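You operate a simulated robot arm through the tools that you are given. There is no shell and no other tool.

You run a simulated robot arm. Do the job below in one go: nothing can be reset, and whatever is moved stays where it is left.

JOB
Take the blue block and put it in the blue bin on the top of the blue bench. Take the edge protector on the clear back of the grey bench and put it away on the green table. Fetch the job card and set it on the clamp bed. Put the stop pin on the clear middle of the grey bench away on the top of the green bench. Take the blue sleeve and put it on top of the wooden block on the top of the green bench. Push the left sliding door shut. Take the carton with the earliest date from the middle shelf of the rack and leave it on the brown sheet on the top of the blue chest. Close the grey table drawer. Put the green tape roll on the tray on the gearbox. Turn the left spindle brake knob to 10. Turn the back brake knob to 0. Put the blue pad on the top of the grey cabinet away on the top of the blue chest. Fetch the thick brake pad marked "organic" from the top of the grey cabinet and stand it on the left bay of the core rack. Put the beige roll on the right bay of the core rack. The order is free. Set down upright: carton, thick brake pad.

The check looks at the end state, three seconds after you hand in, the way a careful person would. Anything else that was tipped, shoved, dropped, spilled or broken makes it a failure. Flat cloth is picked up by pressing the open fingertips on it (5 to 10 N) and closing them slowly along it; thin cloth reads only 2 to 8 mm in the jaws.

ROBOT AND FRAMES
A 6-joint arm with a two-finger gripper on a trunk, on a base that drives. Base frame: it is fixed to the floor where the robot stands at the start and does not move with it; the origin is under the middle of the robot, x ahead of it, y to its left, z up. Readings come in m, degrees, newtons and seconds.
With the tool pointing down near the work surface it reaches from about 0.16 to 0.84 m from the robot's upright axis, wherever it stands. Its first joint turns from -166.0 to 166.0 degrees. Places, roughly: back brake knob [5.3, 6.5, 1.5]; beige roll [4.75, -3.5, 0.75]; blue bin (20x15x9 cm) [-1.4, -0.6, 0.9]; blue block (6x4x3 cm) [-0.5, 2, 0.9]; blue pad (6x9x4 cm) [5.2, -1.6, 1]; blue sleeve [-0.5, 4.75, 1]; brown sheet [0, 7.5, 0.75]; carton [-0.25, 6.25, 1]; clamp bed (20x17 cm) [-0.2, 7.18, 0.86]; edge protector (5x8x5 cm) [-0.9, 4, 0.9]; green table [4.9, -3.5, 0.8]; green tape roll (6x6x3 cm) [4.1, 8.4, 1]; grey table drawer [0.2, 8.1, 0.7]; job card [-0.75, 4.5, 0.75]; left bay of the core rack (23x40 cm) [5.22, -2.24, 0.8]; left sliding door [-0.1, 6.4, 0.7]; left spindle brake knob [5.4, 6.7, 0.8]; right bay of the core rack [5.1, -2.9, 0.8]; stop pin (3x3x9 cm) [-0.6, 4.5, 0.9]; thick brake pad [5.5, -1.75, 1]; top of the blue chest [-0.2, 7.6, 0.9]; top of the green bench [-0.9, 1.9, 0.8]; tray on the gearbox [3.1, 6.2, 1.2]; wooden block (9x4x3 cm) [-1.2, 1, 0.9]. Payload 1.66 kg.
The TCP is the grasp point between the finger pads, 0.016 m short of the fingertips. In the tool frame z runs along the fingers and y along their closing line. The gripper opens to 0.111 m. The gripper's body begins 0.104 m behind the TCP.
Orientation is told as [roll, pitch, yaw] about the base's x, y, z axes, in that order, counted from this pose: with the fingers straight down and closing along the base's y, the tool's x points along the base's -x, its y along +y and its z along -z.

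CONTROLS
- The arm moves only by the tool apply_moves. Its argument "plan" is a list of rows, each a list of 3 entries, a list of its own where there are three numbers: the shift along the tool's x, y, z in m, then the turn, a rotation vector about the tool's x, y, z in degrees, then the finger opening in m, from 0 to 0.111. In form: [[[tx, ty, tz], [wx, wy, wz], fingers], ...]. A call has 1 to 20 rows; each row is the pose to reach, as a shift and turn from the pose commanded when the call began, along the tool's axes at that moment. Each row takes 0.2 s and may step no farther than 0.05 m and 8.6 degrees from the row before; otherwise, or with a gripper value out of range, the whole call is refused. A pose out of reach is approached as far as the arm can. The call stops where the force on the tool passes 40 N (or 10 N more than at its start, if that is more) or the arm is blocked; 0.2 s more then pass. Each finger halts on what it meets, pressing with about 32 N; the grip force reading is that of the motor and also rises with nothing between the fingers. The clock runs only during rows and for 0.2 s after the last one: add rows that repeat a pose to give the fingers time. It gives the time, the measured TCP pose, the force on the tool (base axes), the opening and the grip force at its end, in the units of the frame above (readings bear some noise), with the torque about the TCP (base axes, N m) and any sound that the robot's microphone picked up, and new pictures: "views" is both (left out), scene, wrist or none.
- Cameras (640 x 400 px; columns grow to the right, rows downward): "scene" is now at [0.0647, 0.1838, 1.5142]; the picture's right is [-0.07, -1.00, 0.00], its down [-0.65, 0.04, -0.76] and it looks along [0.76, -0.05, -0.65] (base axes); focal length 252 px, centre (320, 200). "wrist" rides on the gripper at [0.07, 0.014, -0.143] in the tool frame; the picture's right is [-0.19, 0.98, 0.00], its down [-0.87, -0.17, -0.47] and it looks along [-0.46, -0.09, 0.88] (tool axes); focal length 230 px, centre (320, 200). There is no depth. A picture from a camera that has moved, and an enlarged one, comes with that camera's place and axes in the base frame and with its lens.
- slide_trunk(by): slides the trunk up (or, below 0, down) by that many m; the arm and the scene camera ride with it, the base frame stays. It gives what a move gives, with no picture.
- drive_base(legs): drives the robot by 1 to 6 legs, each [ahead, left, turn to the left] in m, m and degrees, along the robot's own axes; the way and the turn of a leg run together, so that a leg with both is an arc; at most 1.5 m and 180 degrees a leg. The arm and the cameras ride along, it lands a little off, and it stops where it bumps. It gives what a move gives, and a new picture of the scene camera.
- turn_head(pan, tilt): turns the head with the scene camera to pan (to the left, within 120 degrees either way) and tilt (down, from -29 to 69), counted from straight ahead of the robot. It gives what a move gives, and a new picture of the scene camera.
- inspect(camera, box): a new picture of the part [left, top, right, bottom] of that camera's present view, enlarged. The clock stands still meanwhile.
- finish_job(): hands the job in; it is judged then, once.

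Nothing tells you exact positions but the pictures and the camera data. Unless the task says otherwise, let go and move clear before handing in.

The tools are called after "Call:" as name(argument=value, ...) on one line, values as JSON. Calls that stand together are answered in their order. apply_moves: Moves the arm, as the interface text tells. Its arguments: {"type":"object","properties":{"plan":{"type":"array"},"views":{"type":"string","enum":["both","scene","wrist","none"]}},"required":["plan"]} The other tools are called the same way: slide_trunk (by) slides the trunk up or down; drive_base (legs) drives the base; turn_head (pan, tilt) turns the head that bears the scene camera; inspect (camera, box) takes an enlarged picture of a part of a camera's view; finish_job () hands the job in.

At the start:

```text
time: 0.0
eef_pos: [0.4426, 0.0123, 1.0582]
ee_rot: [0.1, 0.0, 0.0]
contact_force: [0.4, -0.5, -0.8]
torque: [0.0, -0.01, -0.02]
width: 0.1108
grip_force: 0.1
trunk travel left (down, up): [-0.1, 0.49]
robot x, y, heading: [0.0031, -0.001, -0.0]
head pan, tilt: [-3.9, 40.7]
```

scene: 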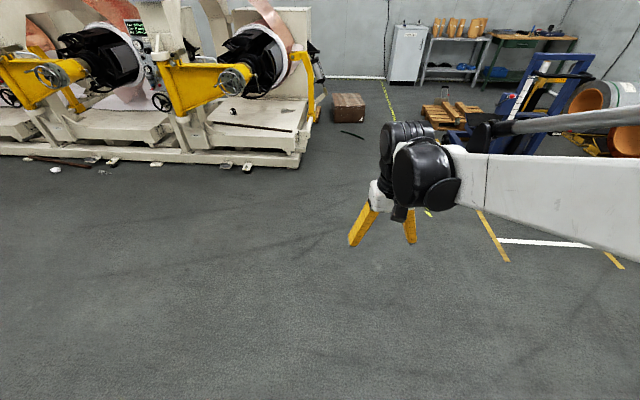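
wrist: 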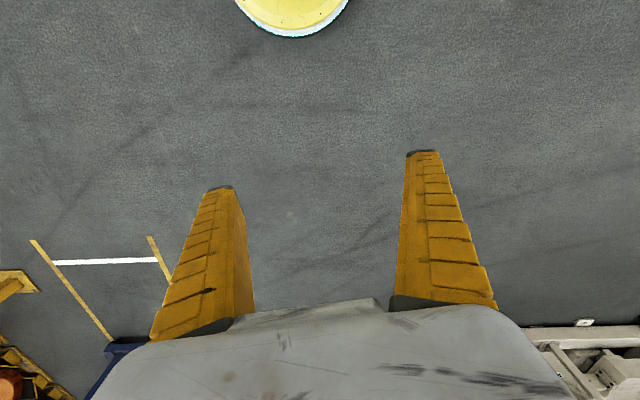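

I see a workshop floor with large machines ahead-left and a rack far ahead-right; the work places lie further away. I first look around with the head to learn the layout.

Call:
turn_head(pan=60, tilt=25)

Call:
turn_head(pan=115, tilt=25)

Call:
turn_head(pan=-60, tilt=25)

Call:
turn_head(pan=-115, tilt=25)

Call:
turn_head(pan=0, tilt=20)

```text
time: 1.3
eef_pos: [0.4441, 0.0124, 1.0571]
ee_rot: [0.0, 0.0, 0.1]
contact_force: [-0.3, -0.7, 0.7]
torque: [0.04, -0.01, -0.03]
width: 0.1109
grip_force: 0.0
trunk travel left (down, up): [-0.1, 0.49]
robot x, y, heading: [0.0011, 0.0003, -0.0]
head pan, tilt: [60.0, 25.0]
camera scene: at [0.0265, 0.2692, 1.5385], right [0.87, -0.5, 0.0], down [-0.21, -0.37, -0.91], along [0.45, 0.78, -0.42], focal length 252 px, centre (320, 200)
```

scene: 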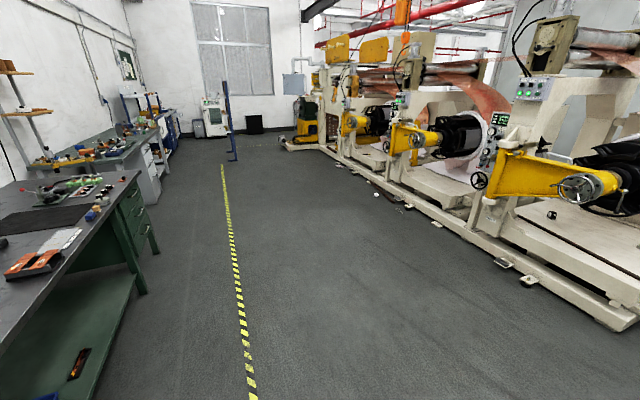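

```text
time: 2.6
eef_pos: [0.4445, 0.0122, 1.0578]
ee_rot: [-0.1, 0.0, 0.0]
contact_force: [0.6, 0.1, 0.7]
torque: [0.0, 0.02, -0.01]
width: 0.111
grip_force: 0.1
trunk travel left (down, up): [-0.1, 0.49]
robot x, y, heading: [-0.0009, 0.0035, 0.0]
head pan, tilt: [115.0, 25.0]
camera scene: at [-0.0585, 0.273, 1.5385], right [0.91, 0.42, 0.0], down [0.18, -0.38, -0.91], along [-0.38, 0.82, -0.42], focal length 252 px, centre (320, 200)
```

scene: 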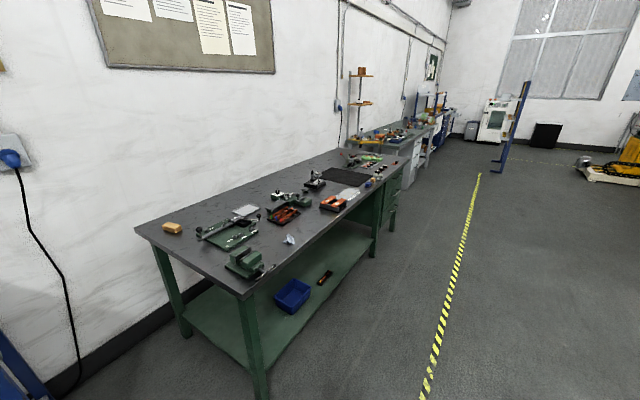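

```text
time: 5.2
eef_pos: [0.4441, 0.0128, 1.0574]
ee_rot: [0.0, 0.0, 0.0]
contact_force: [1.0, 0.8, 0.2]
torque: [-0.04, -0.02, -0.02]
width: 0.111
grip_force: 0.0
trunk travel left (down, up): [-0.1, 0.49]
robot x, y, heading: [-0.0032, 0.0028, 0.0]
head pan, tilt: [-60.0, 25.0]
camera scene: at [0.0265, 0.1097, 1.5385], right [-0.87, -0.5, 0.0], down [-0.21, 0.37, -0.91], along [0.45, -0.78, -0.42], focal length 252 px, centre (320, 200)
```

scene: 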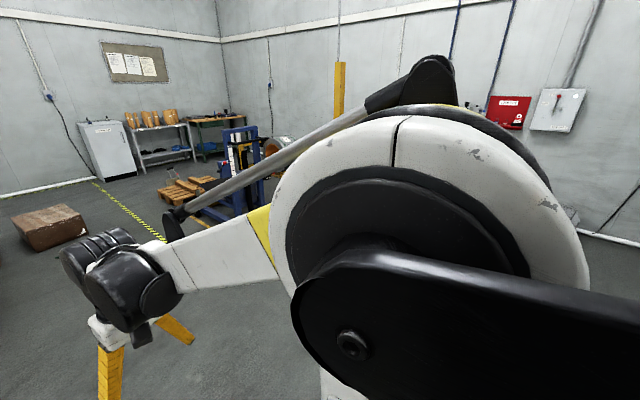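

```text
time: 6.5
eef_pos: [0.4439, 0.0136, 1.0577]
ee_rot: [0.0, -0.1, 0.0]
contact_force: [-0.7, -0.3, 0.4]
torque: [-0.04, 0.01, 0.01]
width: 0.1108
grip_force: 0.0
trunk travel left (down, up): [-0.1, 0.49]
robot x, y, heading: [-0.0014, 0.0011, 0.2]
head pan, tilt: [-115.0, 25.0]
camera scene: at [-0.0585, 0.106, 1.5385], right [-0.91, 0.42, 0.0], down [0.18, 0.38, -0.91], along [-0.38, -0.82, -0.42], focal length 252 px, centre (320, 200)
```

scene: 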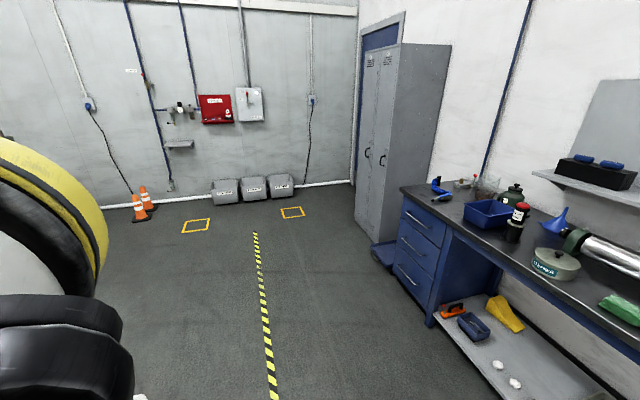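

```text
time: 8.4
eef_pos: [0.4435, 0.0113, 1.0578]
ee_rot: [0.0, 0.0, 0.0]
contact_force: [0.4, 0.2, -0.1]
torque: [-0.02, -0.01, -0.04]
width: 0.111
grip_force: 0.0
trunk travel left (down, up): [-0.1, 0.49]
robot x, y, heading: [-0.0021, 0.0003, 0.2]
head pan, tilt: [0.0, 20.0]
camera scene: at [0.0735, 0.1894, 1.5466], right [0.0, -1.0, 0.0], down [-0.34, 0.0, -0.94], along [0.94, 0.0, -0.34], focal length 252 px, centre (320, 200)
```

scene: 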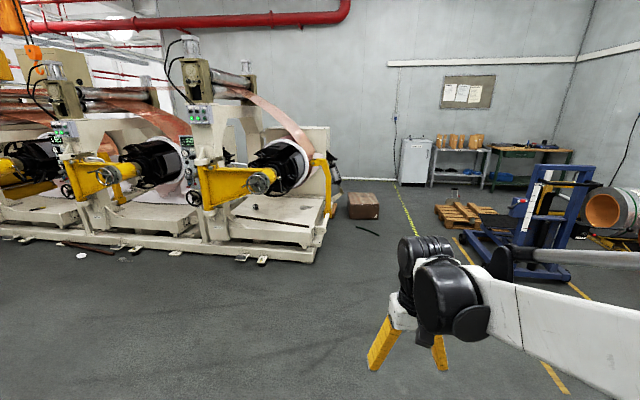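

The benches run along the wall at x≈-0.5 to -1.4 and the green one is slightly slanted. I look down at my own base to learn its footprint.

Call:
turn_head(pan=0, tilt=69)

Call:
turn_head(pan=-100, tilt=69)

Call:
turn_head(pan=110, tilt=40)

```text
time: 9.6
eef_pos: [0.4434, 0.0125, 1.0569]
ee_rot: [0.0, 0.0, -0.1]
contact_force: [0.1, -0.1, 0.7]
torque: [-0.03, -0.02, 0.01]
width: 0.1106
grip_force: 0.1
trunk travel left (down, up): [-0.1, 0.49]
robot x, y, heading: [-0.0041, -0.0008, -0.1]
head pan, tilt: [0.0, 68.8]
camera scene: at [0.0364, 0.1895, 1.4791], right [0.0, -1.0, 0.0], down [-0.93, 0.0, -0.36], along [0.36, 0.0, -0.93], focal length 252 px, centre (320, 200)
```

scene: 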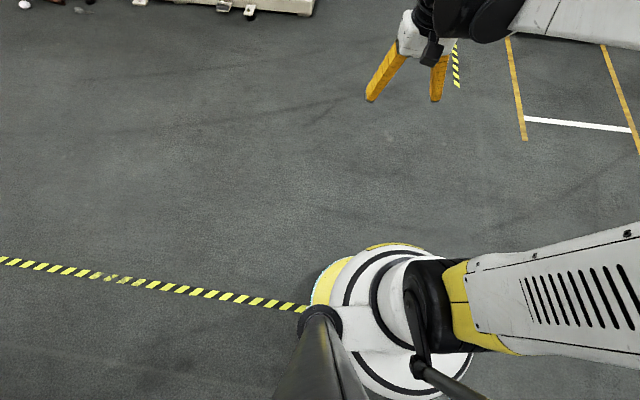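

```text
time: 11.3
eef_pos: [0.4433, 0.0123, 1.058]
ee_rot: [0.0, 0.0, 0.0]
contact_force: [0.4, 0.3, 0.7]
torque: [0.03, 0.02, 0.01]
width: 0.1111
grip_force: 0.1
trunk travel left (down, up): [-0.1, 0.49]
robot x, y, heading: [0.0019, 0.0005, -0.1]
head pan, tilt: [-100.0, 68.8]
camera scene: at [0.0284, 0.1592, 1.4797], right [-0.53, -0.85, 0.0], down [-0.78, 0.49, -0.37], along [0.32, -0.2, -0.93], focal length 252 px, centre (320, 200)
```

scene: 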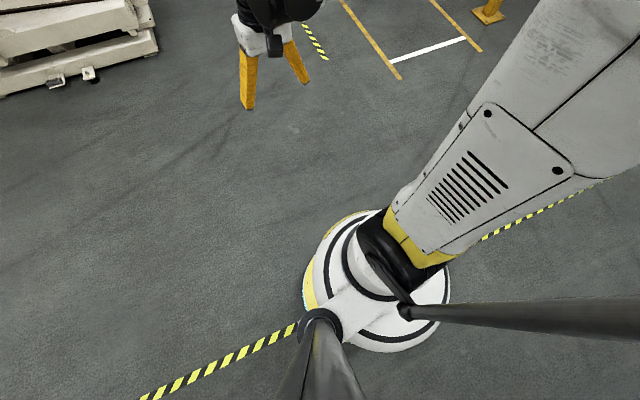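

```text
time: 14.4
eef_pos: [0.4426, 0.0113, 1.0567]
ee_rot: [0.0, 0.0, 0.0]
contact_force: [-0.1, 0.2, 0.2]
torque: [-0.01, -0.01, 0.01]
width: 0.1107
grip_force: 0.0
trunk travel left (down, up): [-0.1, 0.49]
robot x, y, heading: [-0.0031, 0.0, -0.2]
head pan, tilt: [110.0, 40.0]
camera scene: at [-0.0486, 0.2694, 1.5152], right [0.94, 0.34, 0.0], down [0.22, -0.6, -0.77], along [-0.26, 0.72, -0.64], focal length 252 px, centre (320, 200)
```

scene: 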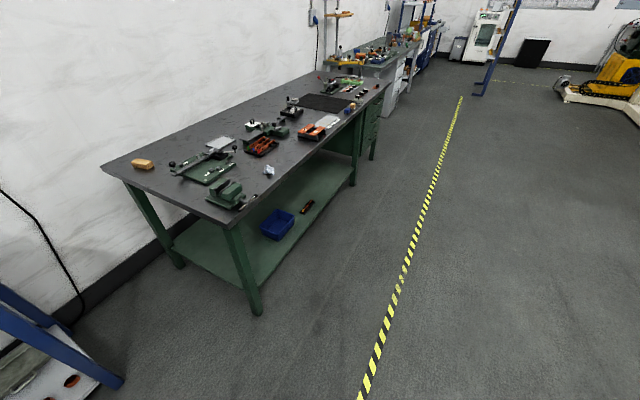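

My base is a disc of roughly 0.25 m radius. I drive to the front of the green bench, facing it, to look for the blue block.

Call:
turn_head(pan=0, tilt=40)

Call:
drive_base(legs=[[0, 0, 90], [1.5, 0, 0], [0.4, -0.2, 0], [0, 0, 90]])

```text
time: 16.2
eef_pos: [0.4437, 0.0117, 1.0566]
ee_rot: [0.1, 0.0, 0.0]
contact_force: [0.1, -0.4, -0.6]
torque: [0.01, -0.01, 0.01]
width: 0.1109
grip_force: 0.2
trunk travel left (down, up): [-0.1, 0.49]
robot x, y, heading: [-0.0032, 0.0001, 0.1]
head pan, tilt: [0.0, 40.0]
camera scene: at [0.0654, 0.1896, 1.5152], right [0.0, -1.0, 0.0], down [-0.64, 0.0, -0.77], along [0.77, 0.0, -0.64], focal length 252 px, centre (320, 200)
```

scene: 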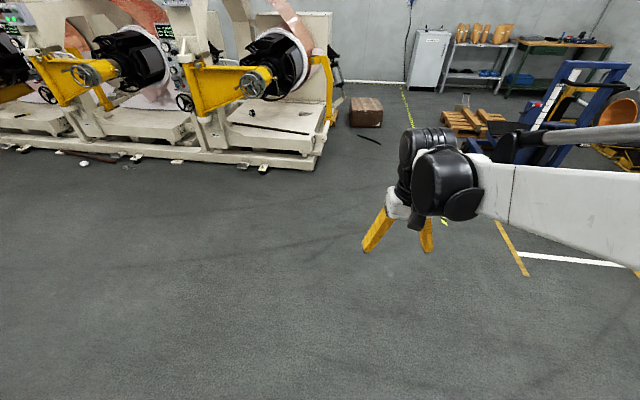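

```text
time: 33.8
eef_pos: [-0.2855, 1.8941, 1.0576]
ee_rot: [0.0, 0.1, -176.6]
contact_force: [0.3, 0.1, -0.7]
torque: [-0.02, -0.04, -0.01]
width: 0.111
grip_force: 0.1
trunk travel left (down, up): [-0.1, 0.49]
robot x, y, heading: [0.1569, 1.9362, -176.5]
head pan, tilt: [0.0, 40.0]
camera scene: at [0.1036, 1.74, 1.5152], right [-0.06, 1.0, 0.0], down [0.64, 0.04, -0.77], along [-0.76, -0.05, -0.64], focal length 252 px, centre (320, 200)
```

scene: 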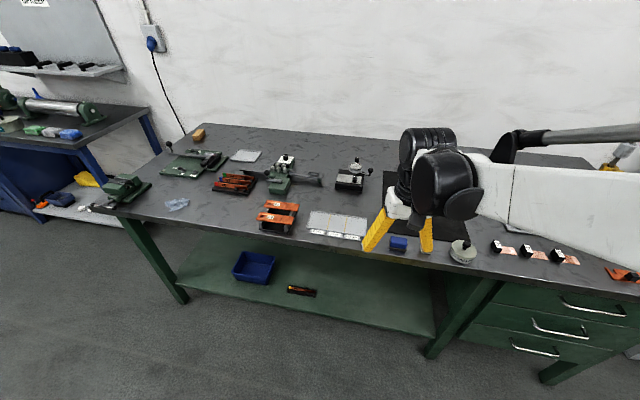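

The blue block sits near the front edge of the green bench, about in line with my gripper. I zoom in on it with both cameras.

Call:
inspect(camera="scene", box=[340, 200, 500, 300])

Call:
inspect(camera="wrist", box=[0, 0, 640, 400])

Call:
inspect(camera="scene", box=[80, 100, 400, 300])

```text
4.00 times, centred on (420, 250) of scene
camera zoom: at [0.1036, 1.74, 1.5152], right [-0.06, 1.0, 0.0], down [0.64, 0.04, -0.77], along [-0.76, -0.05, -0.64], focal length 1006 px, centre (-80, 0)
```

zoom: 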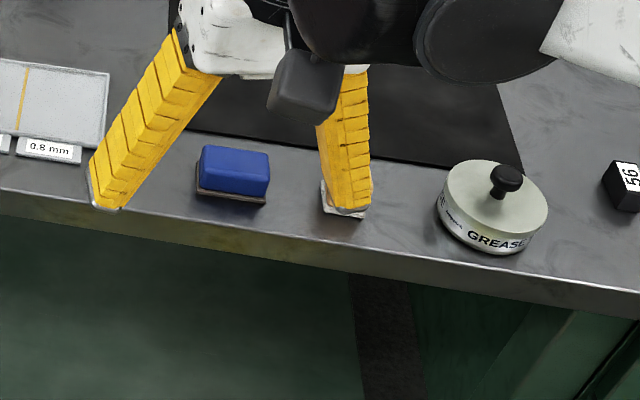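

```text
1.00 times, centred on (320, 200) of wrist (not enlarged: the box is as wide or as high as the picture)
camera zoom: at [-0.2147, 1.886, 1.2017], right [-0.13, -0.99, 0.0], down [-0.87, 0.12, 0.47], along [-0.47, 0.06, -0.88], focal length 230 px, centre (320, 200)
```

zoom: 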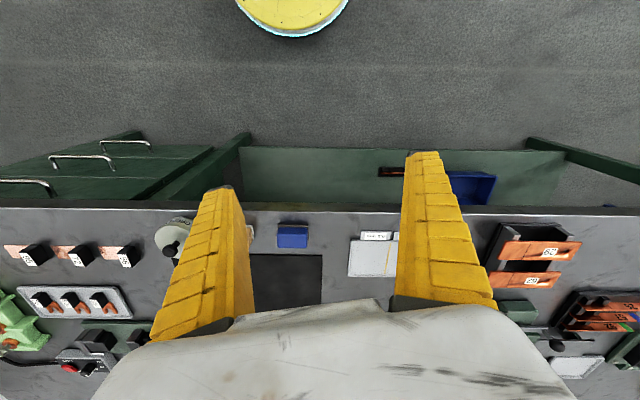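

```text
2.00 times, centred on (240, 200) of scene
camera zoom: at [0.1036, 1.74, 1.5152], right [-0.06, 1.0, 0.0], down [0.64, 0.04, -0.77], along [-0.76, -0.05, -0.64], focal length 503 px, centre (480, 200)
```

zoom: 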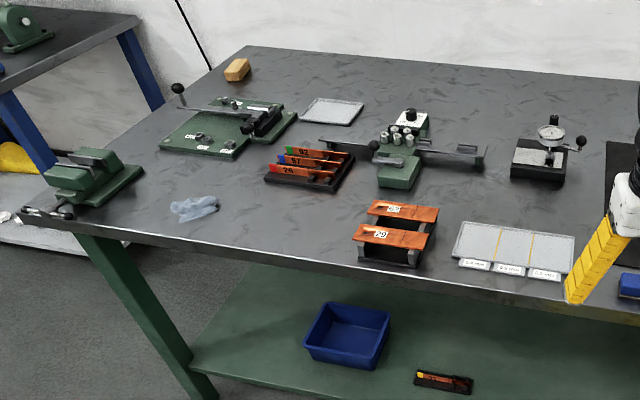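

Triangulating puts the block near (-0.475, 1.973) with the bench top around z≈0.835; its long side runs along the bench edge (turned about 13° to my tool). I move above it and re-look with the wrist camera.

Call:
apply_moves(plan=[[[-0.031, -0.015, 0.018], [0, 0, 2.2], 0.111], [[-0.062, -0.03, 0.036], [0, 0, 4.5], 0.111], [[-0.093, -0.045, 0.053], [0, 0, 6.7], 0.111], [[-0.124, -0.06, 0.071], [0, 0, 9], 0.111], [[-0.155, -0.075, 0.089], [0, 0, 11.2], 0.111], [[-0.1855, -0.09, 0.107], [0, 0, 13.4], 0.111]])

```text
time: 35.2
eef_pos: [-0.4763, 1.9767, 0.9477]
ee_rot: [0.0, 0.0, 169.9]
contact_force: [0.0, 0.0, 0.5]
torque: [-0.01, 0.01, -0.03]
width: 0.1111
grip_force: 0.1
trunk travel left (down, up): [-0.1, 0.49]
robot x, y, heading: [0.1561, 1.934, -176.3]
head pan, tilt: [0.0, 40.0]
camera scene: at [0.1031, 1.7402, 1.5151], right [-0.06, 1.0, 0.0], down [0.64, 0.04, -0.77], along [-0.76, -0.05, -0.64], focal length 252 px, centre (320, 200)
camera wrist: at [-0.411, 1.9507, 1.0925], right [-0.36, -0.93, 0.0], down [-0.82, 0.32, 0.47], along [-0.44, 0.17, -0.88], focal length 230 px, centre (320, 200)
```

scene: 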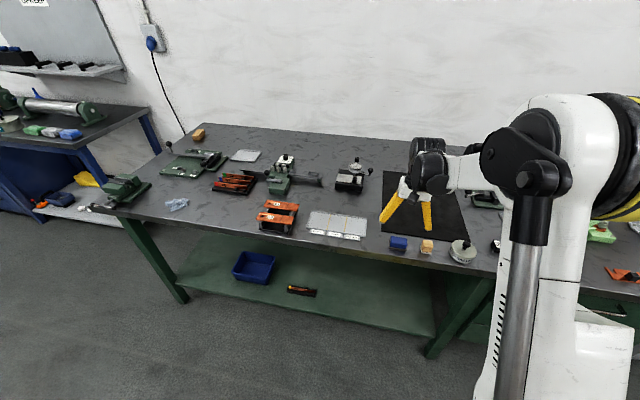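
wrist: 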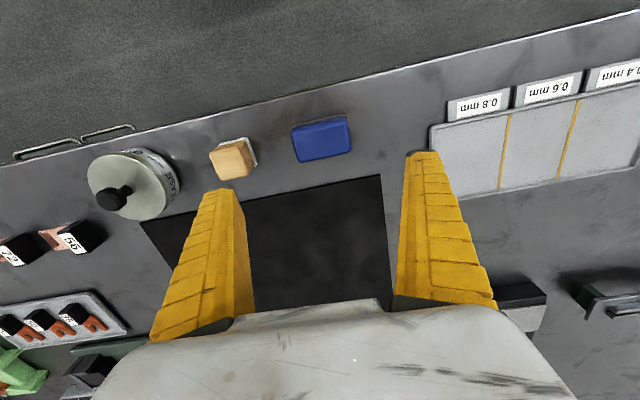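

The block's centre is about 1.7 cm toward me from the TCP and its top is near z≈0.875. I shift, narrow the jaws to clear the small wood block beside it, and go down.

Call:
apply_moves(plan=[[[0.0175, 0.0058, 0.0], [0, 0, 0], 0.085], [[0.0175, 0.0058, 0.03], [0, 0, 0], 0.085], [[0.0175, 0.0058, 0.06], [0, 0, 0], 0.085], [[0.0175, 0.0058, 0.078], [0, 0, 0], 0.085]])

```text
time: 36.2
eef_pos: [-0.4583, 1.9669, 0.8719]
ee_rot: [0.0, -0.1, 169.9]
contact_force: [-1.4, 0.0, -0.7]
torque: [0.03, 0.01, -0.01]
width: 0.0863
grip_force: 0.9
trunk travel left (down, up): [-0.1, 0.49]
robot x, y, heading: [0.1571, 1.9351, -176.4]
head pan, tilt: [0.0, 40.0]
camera scene: at [0.1036, 1.74, 1.5152], right [-0.06, 1.0, 0.0], down [0.64, 0.04, -0.77], along [-0.76, -0.05, -0.64], focal length 252 px, centre (320, 200)
camera wrist: at [-0.3921, 1.9417, 1.0147], right [-0.36, -0.93, 0.0], down [-0.82, 0.31, 0.47], along [-0.44, 0.17, -0.88], focal length 230 px, centre (320, 200)
```

scene: 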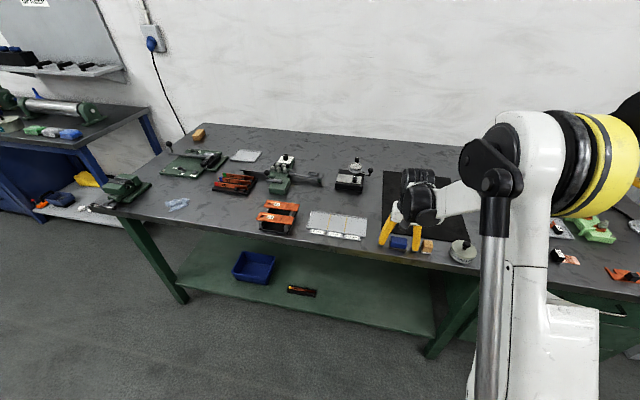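
wrist: 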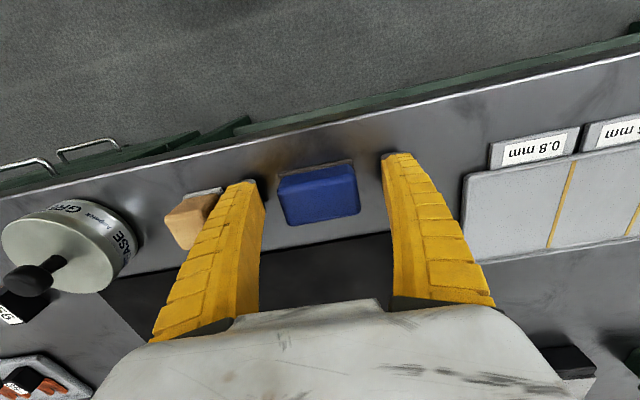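

The block lies between the fingers. I close on it and then lift.

Call:
apply_moves(plan=[[[0, 0, 0.002], [0, 0, 0], 0.06], [[0, 0, 0.002], [0, 0, 0], 0.03], [[0, 0, 0.002], [0, 0, 0], 0.03], [[0, 0, 0.002], [0, 0, 0], 0.03]], views="none")

Call:
apply_moves(plan=[[[0, 0, -0.02], [0, 0, 0], 0.03], [[0, 0, -0.06], [0, 0, 0], 0.03], [[0, 0, -0.1], [0, 0, 0], 0.03], [[0, 0, -0.15], [0, 0, 0], 0.03], [[0.05, 0, -0.18], [0, 0, 0], 0.03], [[0.1, 0, -0.2], [0, 0, 0], 0.03]])

```text
time: 37.2
eef_pos: [-0.4593, 1.966, 0.8703]
ee_rot: [0.0, 0.1, 170.0]
contact_force: [-2.1, -0.5, 7.9]
torque: [0.09, 0.01, 0.03]
width: 0.0506
grip_force: 31.8
trunk travel left (down, up): [-0.1, 0.49]
robot x, y, heading: [0.157, 1.933, -176.5]
head pan, tilt: [0.0, 40.0]
```

```text
refused: row 5 steps farther than a row can; nothing moved
```

Gripped (about 5 cm wide). I lift and pull back toward me.

Call:
apply_moves(plan=[[[0, 0, -0.02], [0, 0, 0], 0.03], [[0, 0, -0.06], [0, 0, 0], 0.03], [[0, 0, -0.1], [0, 0, 0], 0.03], [[0, 0, -0.145], [0, 0, 0], 0.03], [[0.03, 0, -0.175], [0, 0, 0], 0.03], [[0.07, 0, -0.19], [0, 0, 0], 0.03], [[0.11, 0, -0.2], [0, 0, 0], 0.03]])

```text
time: 38.8
eef_pos: [-0.349, 1.9471, 1.0717]
ee_rot: [0.0, 0.1, 170.2]
contact_force: [0.2, -0.2, -0.1]
torque: [-0.02, 0.0, -0.01]
width: 0.0505
grip_force: 31.6
trunk travel left (down, up): [-0.1, 0.49]
robot x, y, heading: [0.1521, 1.9315, -176.6]
head pan, tilt: [0.0, 40.0]
camera scene: at [0.1043, 1.7399, 1.5153], right [-0.06, 1.0, 0.0], down [0.64, 0.04, -0.77], along [-0.77, -0.05, -0.64], focal length 252 px, centre (320, 200)
camera wrist: at [-0.2822, 1.9208, 1.2158], right [-0.36, -0.93, 0.0], down [-0.82, 0.31, 0.47], along [-0.44, 0.17, -0.88], focal length 230 px, centre (320, 200)
```

scene: 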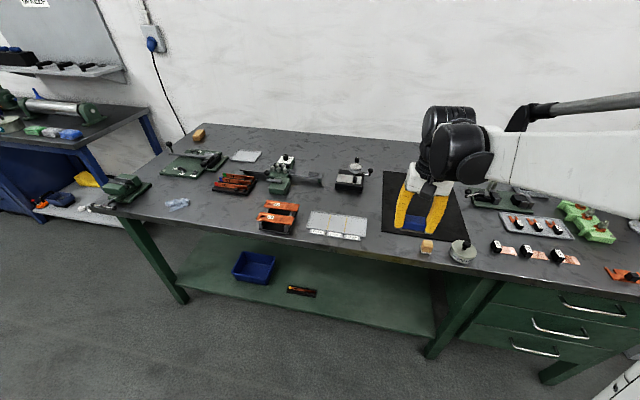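
wrist: 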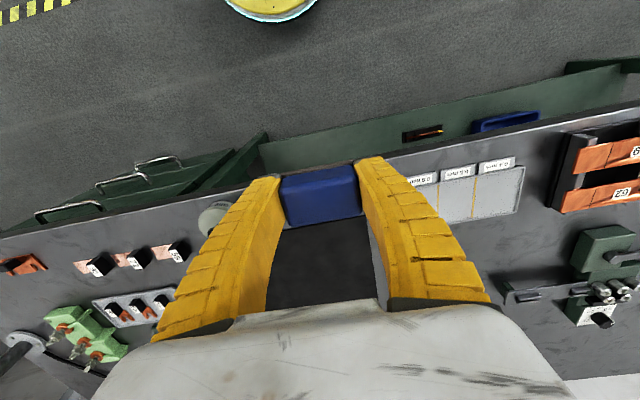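

The block is held. I drive along to the blue bench, stopping short of it to look at the bin.

Call:
drive_base(legs=[[0, 0, -3.4], [0, 1.3, 0], [0, 1.25, 0], [0.6, 0, 0]])

```text
time: 54.6
eef_pos: [-0.908, -0.594, 1.0718]
ee_rot: [0.0, 0.1, 168.7]
contact_force: [1.2, -1.1, -0.8]
torque: [0.02, 0.01, 0.01]
width: 0.0504
grip_force: 32.0
trunk travel left (down, up): [-0.1, 0.49]
robot x, y, heading: [-0.4011, -0.6156, -178.0]
head pan, tilt: [0.0, 40.0]
camera scene: at [-0.4596, -0.8106, 1.5152], right [-0.04, 1.0, 0.0], down [0.64, 0.02, -0.77], along [-0.77, -0.03, -0.64], focal length 252 px, centre (320, 200)
```

scene: 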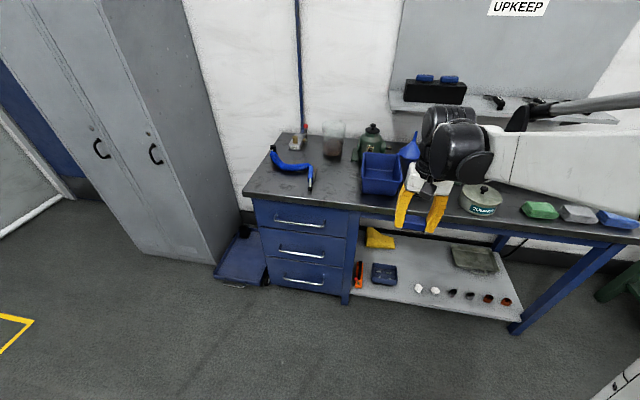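

Call:
inspect(camera="scene", box=[300, 110, 460, 210])

Call:
inspect(camera="wrist", box=[0, 0, 640, 400])

```text
4.00 times, centred on (380, 160) of scene
camera zoom: at [-0.4596, -0.8106, 1.5152], right [-0.04, 1.0, 0.0], down [0.64, 0.02, -0.77], along [-0.77, -0.03, -0.64], focal length 1006 px, centre (80, 360)
```

zoom: 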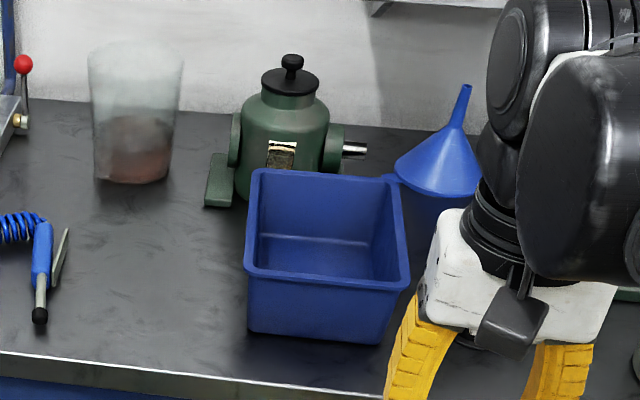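

```text
1.00 times, centred on (320, 200) of wrist (not enlarged: the box is as wide or as high as the picture)
camera zoom: at [-0.8424, -0.6208, 1.2153], right [-0.38, -0.93, 0.0], down [-0.82, 0.33, 0.47], along [-0.44, 0.18, -0.88], focal length 230 px, centre (320, 200)
```

zoom: 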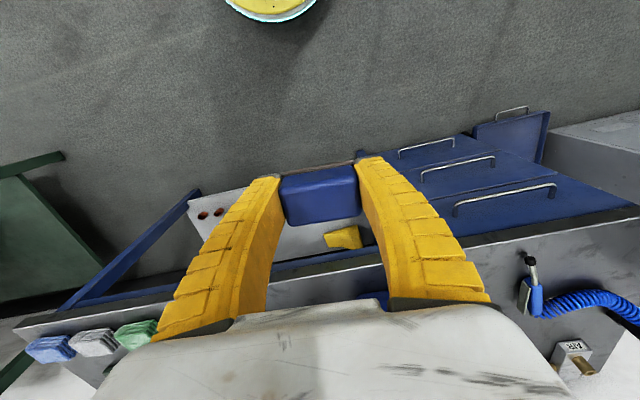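

The bin's centre is about (-1.38, -0.58) with its rim at z≈0.94. I drive 0.4 m closer so it's in easy reach.

Call:
drive_base(legs=[[0.4, 0, 0]])

Call:
inspect(camera="wrist", box=[0, 0, 640, 400])

```text
time: 57.1
eef_pos: [-1.3019, -0.6126, 1.0716]
ee_rot: [0.0, 0.0, 169.0]
contact_force: [-0.2, -1.0, 0.0]
torque: [0.03, -0.05, -0.01]
width: 0.0503
grip_force: 32.0
trunk travel left (down, up): [-0.1, 0.49]
robot x, y, heading: [-0.7969, -0.6308, -177.7]
head pan, tilt: [0.0, 40.0]
camera scene: at [-0.8526, -0.8263, 1.5152], right [-0.04, 1.0, 0.0], down [0.64, 0.03, -0.77], along [-0.77, -0.03, -0.64], focal length 252 px, centre (320, 200)
```

scene: 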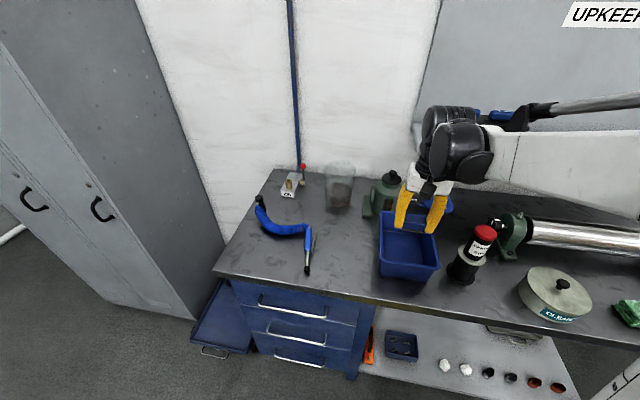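

```text
1.00 times, centred on (320, 200) of wrist (not enlarged: the box is as wide or as high as the picture)
camera zoom: at [-1.2361, -0.6382, 1.2152], right [-0.37, -0.93, 0.0], down [-0.82, 0.33, 0.47], along [-0.44, 0.18, -0.88], focal length 230 px, centre (320, 200)
```

zoom: 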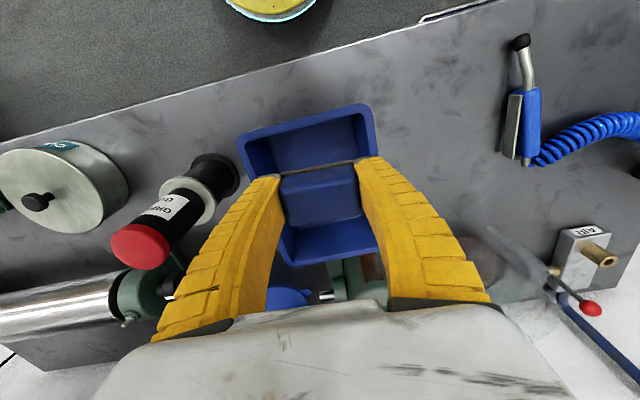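

The bin's centre is at about (-1.373, -0.587). I move over it and lower the block down inside.

Call:
apply_moves(plan=[[[-0.04, -0.006, 0], [0, 0, 0], 0.03], [[-0.0736, -0.0118, 0.0], [0, 0, 0], 0.03], [[-0.0736, -0.0118, 0.045], [0, 0, 0], 0.03], [[-0.0736, -0.0118, 0.09], [0, 0, 0], 0.03], [[-0.0736, -0.0118, 0.13], [0, 0, 0], 0.03], [[-0.0736, -0.0118, 0.16], [0, 0, 0], 0.03], [[-0.0736, -0.0118, 0.178], [0, 0, 0], 0.03]])

```text
time: 58.7
eef_pos: [-1.3717, -0.5844, 0.8939]
ee_rot: [0.0, 0.0, 169.1]
contact_force: [-0.7, 0.7, 0.2]
torque: [0.01, 0.03, -0.01]
width: 0.0504
grip_force: 32.2
trunk travel left (down, up): [-0.1, 0.49]
robot x, y, heading: [-0.7959, -0.6326, -177.8]
head pan, tilt: [0.0, 40.0]
camera scene: at [-0.8524, -0.8263, 1.5152], right [-0.04, 1.0, 0.0], down [0.64, 0.03, -0.77], along [-0.77, -0.03, -0.64], focal length 252 px, centre (320, 200)
camera wrist: at [-1.3066, -0.6119, 1.0375], right [-0.37, -0.93, 0.0], down [-0.82, 0.33, 0.47], along [-0.44, 0.18, -0.88], focal length 230 px, centre (320, 200)
```

scene: 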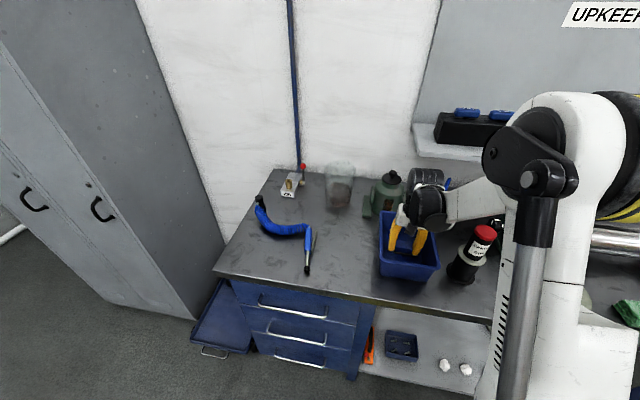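
wrist: 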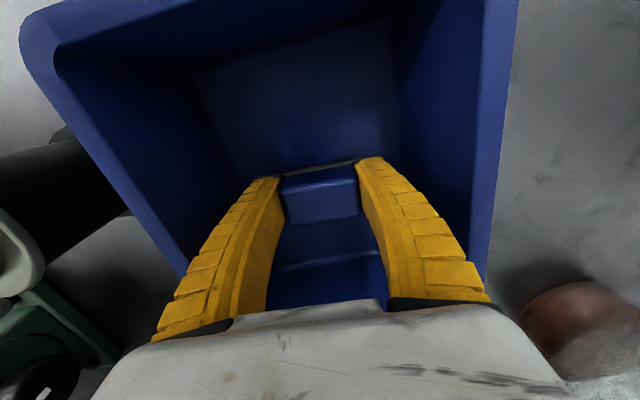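

The block is inside the bin, just above its floor. I lower a bit more and release.

Call:
apply_moves(plan=[[[0, 0, 0.006], [0, 0, 0], 0.03], [[0, 0, 0.011], [0, 0, 0], 0.03]], views="none")

```text
time: 59.3
eef_pos: [-1.3712, -0.5858, 0.8843]
ee_rot: [-0.1, -0.1, 169.0]
contact_force: [-4.5, 0.1, 20.9]
torque: [-0.01, 0.08, 0.0]
width: 0.0523
grip_force: 31.9
trunk travel left (down, up): [-0.1, 0.49]
robot x, y, heading: [-0.7981, -0.6339, -177.6]
head pan, tilt: [0.0, 40.0]
```

Contact with the bin floor. I release and rise.

Call:
apply_moves(plan=[[[0, 0, -0.003], [0, 0, 0], 0.06], [[0, 0, -0.003], [0, 0, 0], 0.075], [[0, 0, -0.003], [0, 0, 0], 0.075], [[0, 0, -0.04], [0, 0, 0], 0.075], [[0, 0, -0.085], [0, 0, 0], 0.075], [[0, 0, -0.13], [0, 0, 0], 0.075], [[0, 0, -0.175], [0, 0, 0], 0.075], [[0, 0, -0.22], [0, 0, 0], 0.075]])

```text
time: 61.1
eef_pos: [-1.3692, -0.5862, 1.0993]
ee_rot: [-0.1, 0.0, 169.1]
contact_force: [0.0, 0.1, 0.1]
torque: [0.02, -0.02, 0.01]
width: 0.0765
grip_force: 0.9
trunk travel left (down, up): [-0.1, 0.49]
robot x, y, heading: [-0.7984, -0.6308, -177.3]
head pan, tilt: [0.0, 40.0]
camera scene: at [-0.8519, -0.8263, 1.5152], right [-0.04, 1.0, 0.0], down [0.64, 0.03, -0.77], along [-0.77, -0.03, -0.64], focal length 252 px, centre (320, 200)
camera wrist: at [-1.3033, -0.6129, 1.2439], right [-0.37, -0.93, 0.0], down [-0.82, 0.33, 0.47], along [-0.44, 0.18, -0.88], focal length 230 px, centre (320, 200)
```

scene: 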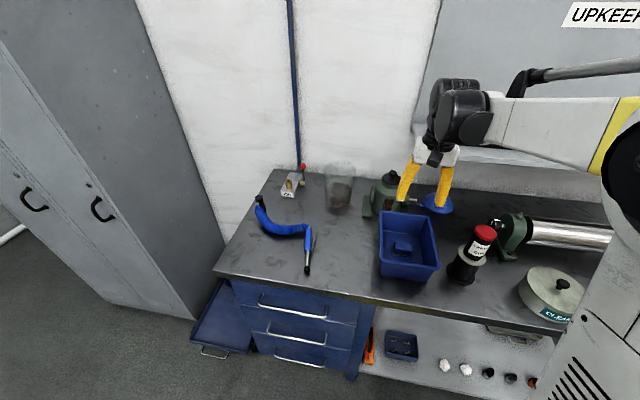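
wrist: 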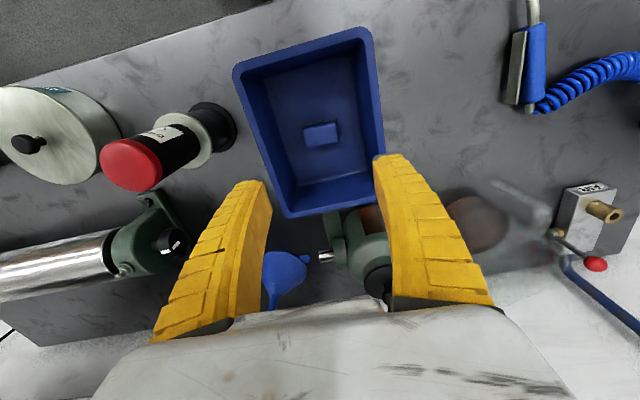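

The blue block rests in the bin. I retract the arm and drive toward the grey bench in stages.

Call:
apply_moves(plan=[[[0.04, 0, -0.01], [0, 0, 1.5], 0.111], [[0.08, 0, -0.02], [0, 0, 3], 0.111], [[0.12, 0, -0.03], [0, 0, 4.5], 0.111], [[0.16, 0, -0.04], [0, 0, 6], 0.111], [[0.2, 0, -0.05], [0, 0, 8], 0.111]], views="none")

Call:
drive_base(legs=[[-1.1, 0, -2.5], [0, -1.5, 0], [0, -1.5, 0]])

```text
time: 62.3
eef_pos: [-1.175, -0.626, 1.1546]
ee_rot: [0.1, 0.0, 161.0]
contact_force: [0.4, -1.0, 0.3]
torque: [0.0, 0.02, 0.0]
width: 0.111
grip_force: 0.1
trunk travel left (down, up): [-0.1, 0.49]
robot x, y, heading: [-0.7969, -0.6341, -177.8]
head pan, tilt: [0.0, 40.0]
```

```text
time: 81.8
eef_pos: [-0.0904, 2.4045, 1.1538]
ee_rot: [0.0, 0.0, 157.8]
contact_force: [0.0, 0.7, 0.7]
torque: [-0.02, 0.02, -0.02]
width: 0.1108
grip_force: 0.0
trunk travel left (down, up): [-0.1, 0.49]
robot x, y, heading: [0.2901, 2.3763, 179.1]
head pan, tilt: [0.0, 40.0]
camera scene: at [0.2218, 2.1862, 1.5152], right [0.01, 1.0, 0.0], down [0.64, -0.01, -0.77], along [-0.77, 0.01, -0.64], focal length 252 px, centre (320, 200)
```

scene: 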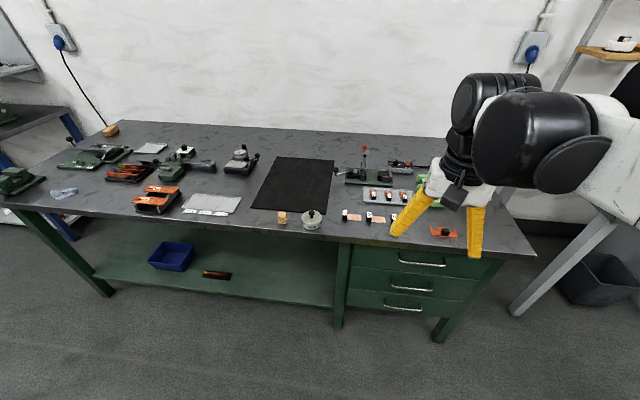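

I continue right toward the grey bench.

Call:
drive_base(legs=[[0, -1.5, 0], [0.0, -0.3, 0]])

Call:
turn_head(pan=-30, tilt=40)

```text
time: 90.8
eef_pos: [-0.1043, 4.1678, 1.155]
ee_rot: [0.0, 0.0, 160.0]
contact_force: [-0.6, 0.0, -0.4]
torque: [-0.01, 0.04, -0.02]
width: 0.111
grip_force: 0.1
trunk travel left (down, up): [-0.1, 0.49]
robot x, y, heading: [0.2745, 4.1587, -178.6]
head pan, tilt: [0.0, 40.0]
camera scene: at [0.2159, 3.9644, 1.5153], right [-0.03, 1.0, 0.0], down [0.64, 0.02, -0.77], along [-0.77, -0.02, -0.64], focal length 252 px, centre (320, 200)
```

scene: 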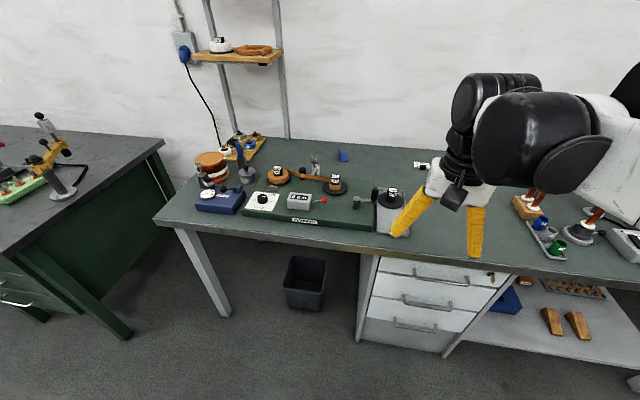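

```text
time: 91.7
eef_pos: [-0.1046, 4.1703, 1.1539]
ee_rot: [0.0, 0.1, 160.2]
contact_force: [0.1, 0.0, 0.1]
torque: [-0.02, 0.03, -0.01]
width: 0.1109
grip_force: 0.0
trunk travel left (down, up): [-0.1, 0.49]
robot x, y, heading: [0.2748, 4.1587, -178.7]
head pan, tilt: [-30.0, 40.0]
camera scene: at [0.2262, 4.0066, 1.5152], right [0.48, 0.88, 0.0], down [0.56, -0.31, -0.77], along [-0.67, 0.37, -0.64], focal length 252 px, centre (320, 200)
```

scene: 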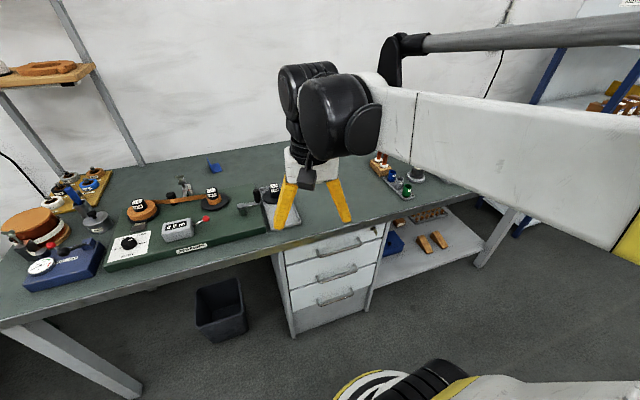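

The blue piece at the bench's back near (-0.92, 4.05) should be the edge protector. I zoom in on the bench parts.

Call:
inspect(camera="scene", box=[160, 130, 320, 230])

Call:
inspect(camera="scene", box=[340, 130, 500, 230])

Call:
inspect(camera="wrist", box=[0, 0, 640, 400])

```text
4.00 times, centred on (240, 180) of scene
camera zoom: at [0.2262, 4.0066, 1.5152], right [0.48, 0.88, 0.0], down [0.56, -0.31, -0.77], along [-0.67, 0.37, -0.64], focal length 1006 px, centre (640, 280)
```

zoom: 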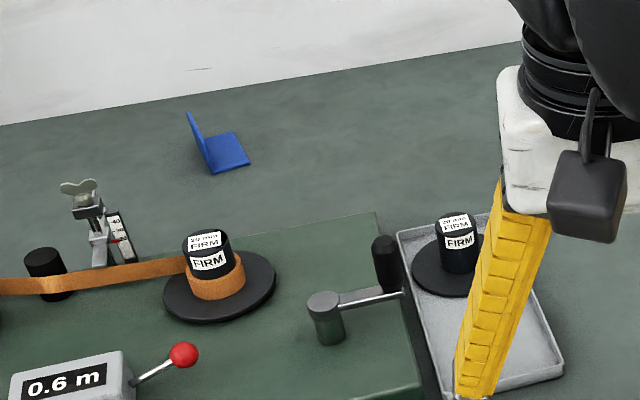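

```text
4.00 times, centred on (420, 180) of scene
camera zoom: at [0.2262, 4.0066, 1.5152], right [0.48, 0.88, 0.0], down [0.56, -0.31, -0.77], along [-0.67, 0.37, -0.64], focal length 1006 px, centre (-80, 280)
```

zoom: 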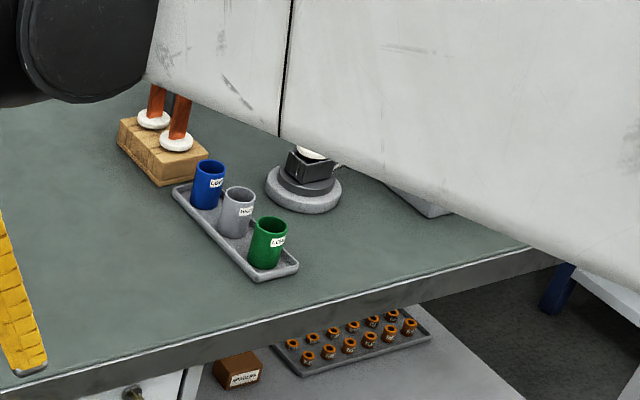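

```text
1.00 times, centred on (320, 200) of wrist (not enlarged: the box is as wide or as high as the picture)
camera zoom: at [-0.0434, 4.1329, 1.2983], right [-0.51, -0.86, 0.0], down [-0.76, 0.45, 0.47], along [-0.41, 0.24, -0.88], focal length 230 px, centre (320, 200)
```

zoom: 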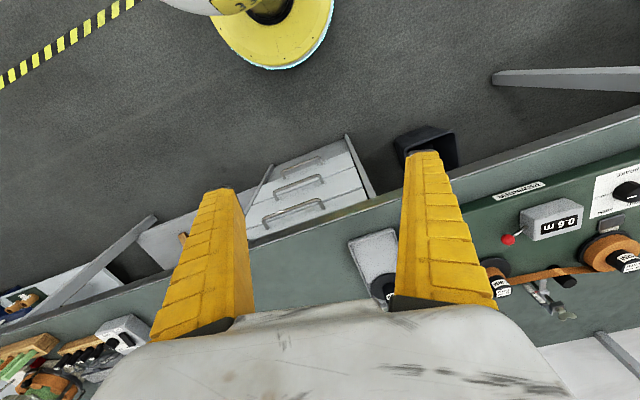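

I see the L-shaped blue edge protector at the back and a strip holding blue, grey and green sleeves. I move further right to see the rest of the bench without the arm in the way.

Call:
drive_base(legs=[[-0.1, -0.75, 0]])

Call:
turn_head(pan=10, tilt=40)

Call:
inspect(camera="scene", box=[200, 120, 440, 270])

```text
time: 95.8
eef_pos: [-0.0218, 4.9076, 1.1543]
ee_rot: [0.0, 0.0, 160.1]
contact_force: [-0.2, 0.2, -0.4]
torque: [0.0, -0.02, 0.01]
width: 0.111
grip_force: 0.1
trunk travel left (down, up): [-0.1, 0.49]
robot x, y, heading: [0.3585, 4.8988, -178.8]
head pan, tilt: [-30.0, 40.0]
camera scene: at [0.3091, 4.7464, 1.5152], right [0.48, 0.88, 0.0], down [0.56, -0.31, -0.77], along [-0.67, 0.37, -0.64], focal length 252 px, centre (320, 200)
```

scene: 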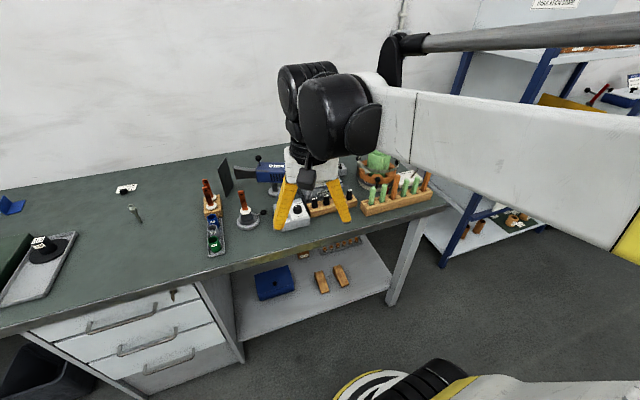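

```text
time: 96.8
eef_pos: [-0.0216, 4.9081, 1.1547]
ee_rot: [0.1, 0.1, 160.1]
contact_force: [-0.2, -0.3, 0.6]
torque: [0.02, -0.02, 0.0]
width: 0.111
grip_force: 0.2
trunk travel left (down, up): [-0.1, 0.49]
robot x, y, heading: [0.3549, 4.8954, -178.5]
head pan, tilt: [10.0, 40.0]
camera scene: at [0.3005, 4.6888, 1.5152], right [-0.2, 0.98, 0.0], down [0.63, 0.13, -0.77], along [-0.75, -0.15, -0.64], focal length 252 px, centre (320, 200)
```

scene: 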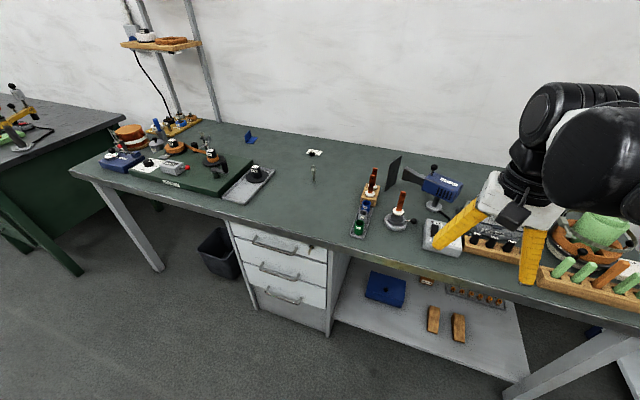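

```text
2.67 times, centred on (320, 195) of scene
camera zoom: at [0.3005, 4.6888, 1.5152], right [-0.2, 0.98, 0.0], down [0.63, 0.13, -0.77], along [-0.75, -0.15, -0.64], focal length 671 px, centre (320, 213)
```

zoom: 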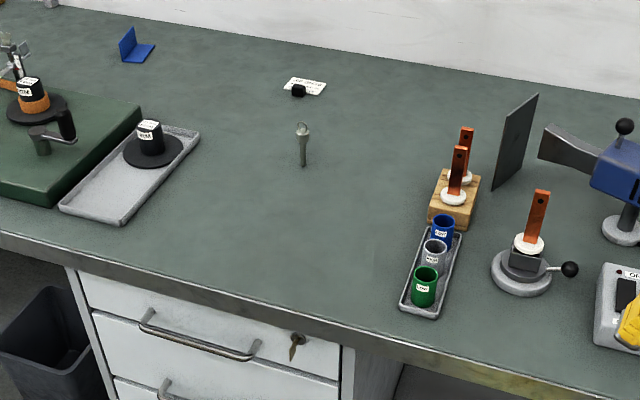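

The stop pin stands in the clear middle, the job card (white, with a small black piece on it) lies behind it, and the sleeves stand on a strip tray. I zoom in on each.

Call:
inspect(camera="scene", box=[290, 135, 354, 195])

Call:
inspect(camera="scene", box=[340, 165, 420, 245])

Call:
inspect(camera="scene", box=[230, 120, 270, 150])

```text
6.67 times, centred on (322, 165) of scene
camera zoom: at [0.3005, 4.6888, 1.5152], right [-0.2, 0.98, 0.0], down [0.63, 0.13, -0.77], along [-0.75, -0.15, -0.64], focal length 1677 px, centre (307, 433)
```

zoom: 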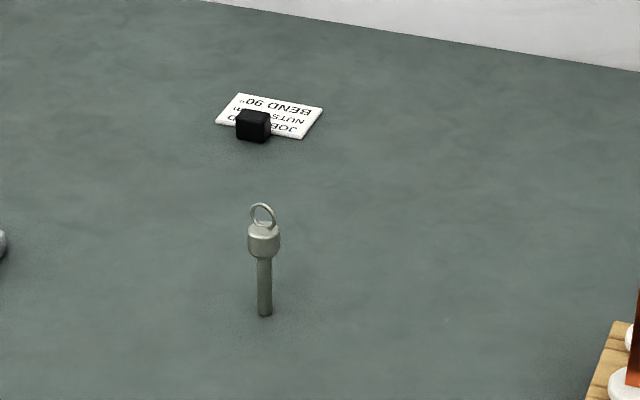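

```text
5.00 times, centred on (380, 205) of scene
camera zoom: at [0.3005, 4.6888, 1.5152], right [-0.2, 0.98, 0.0], down [0.63, 0.13, -0.77], along [-0.75, -0.15, -0.64], focal length 1258 px, centre (20, 175)
```

zoom: 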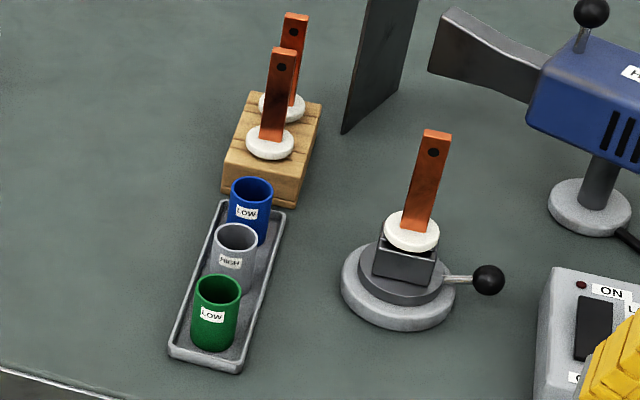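

```text
13.33 times, centred on (250, 135) of scene
camera zoom: at [0.3005, 4.6888, 1.5152], right [-0.2, 0.98, 0.0], down [0.63, 0.13, -0.77], along [-0.75, -0.15, -0.64], focal length 3354 px, centre (1253, 1067)
```

zoom: 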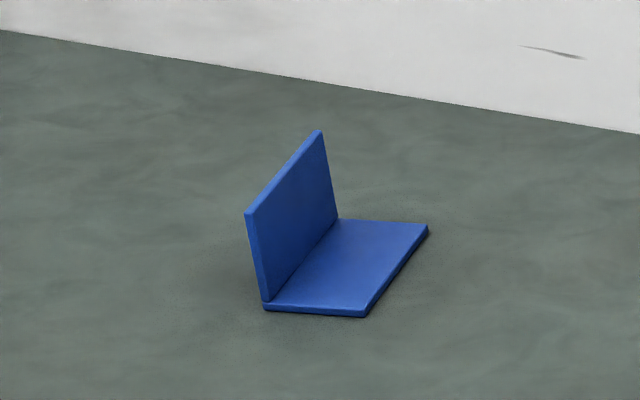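

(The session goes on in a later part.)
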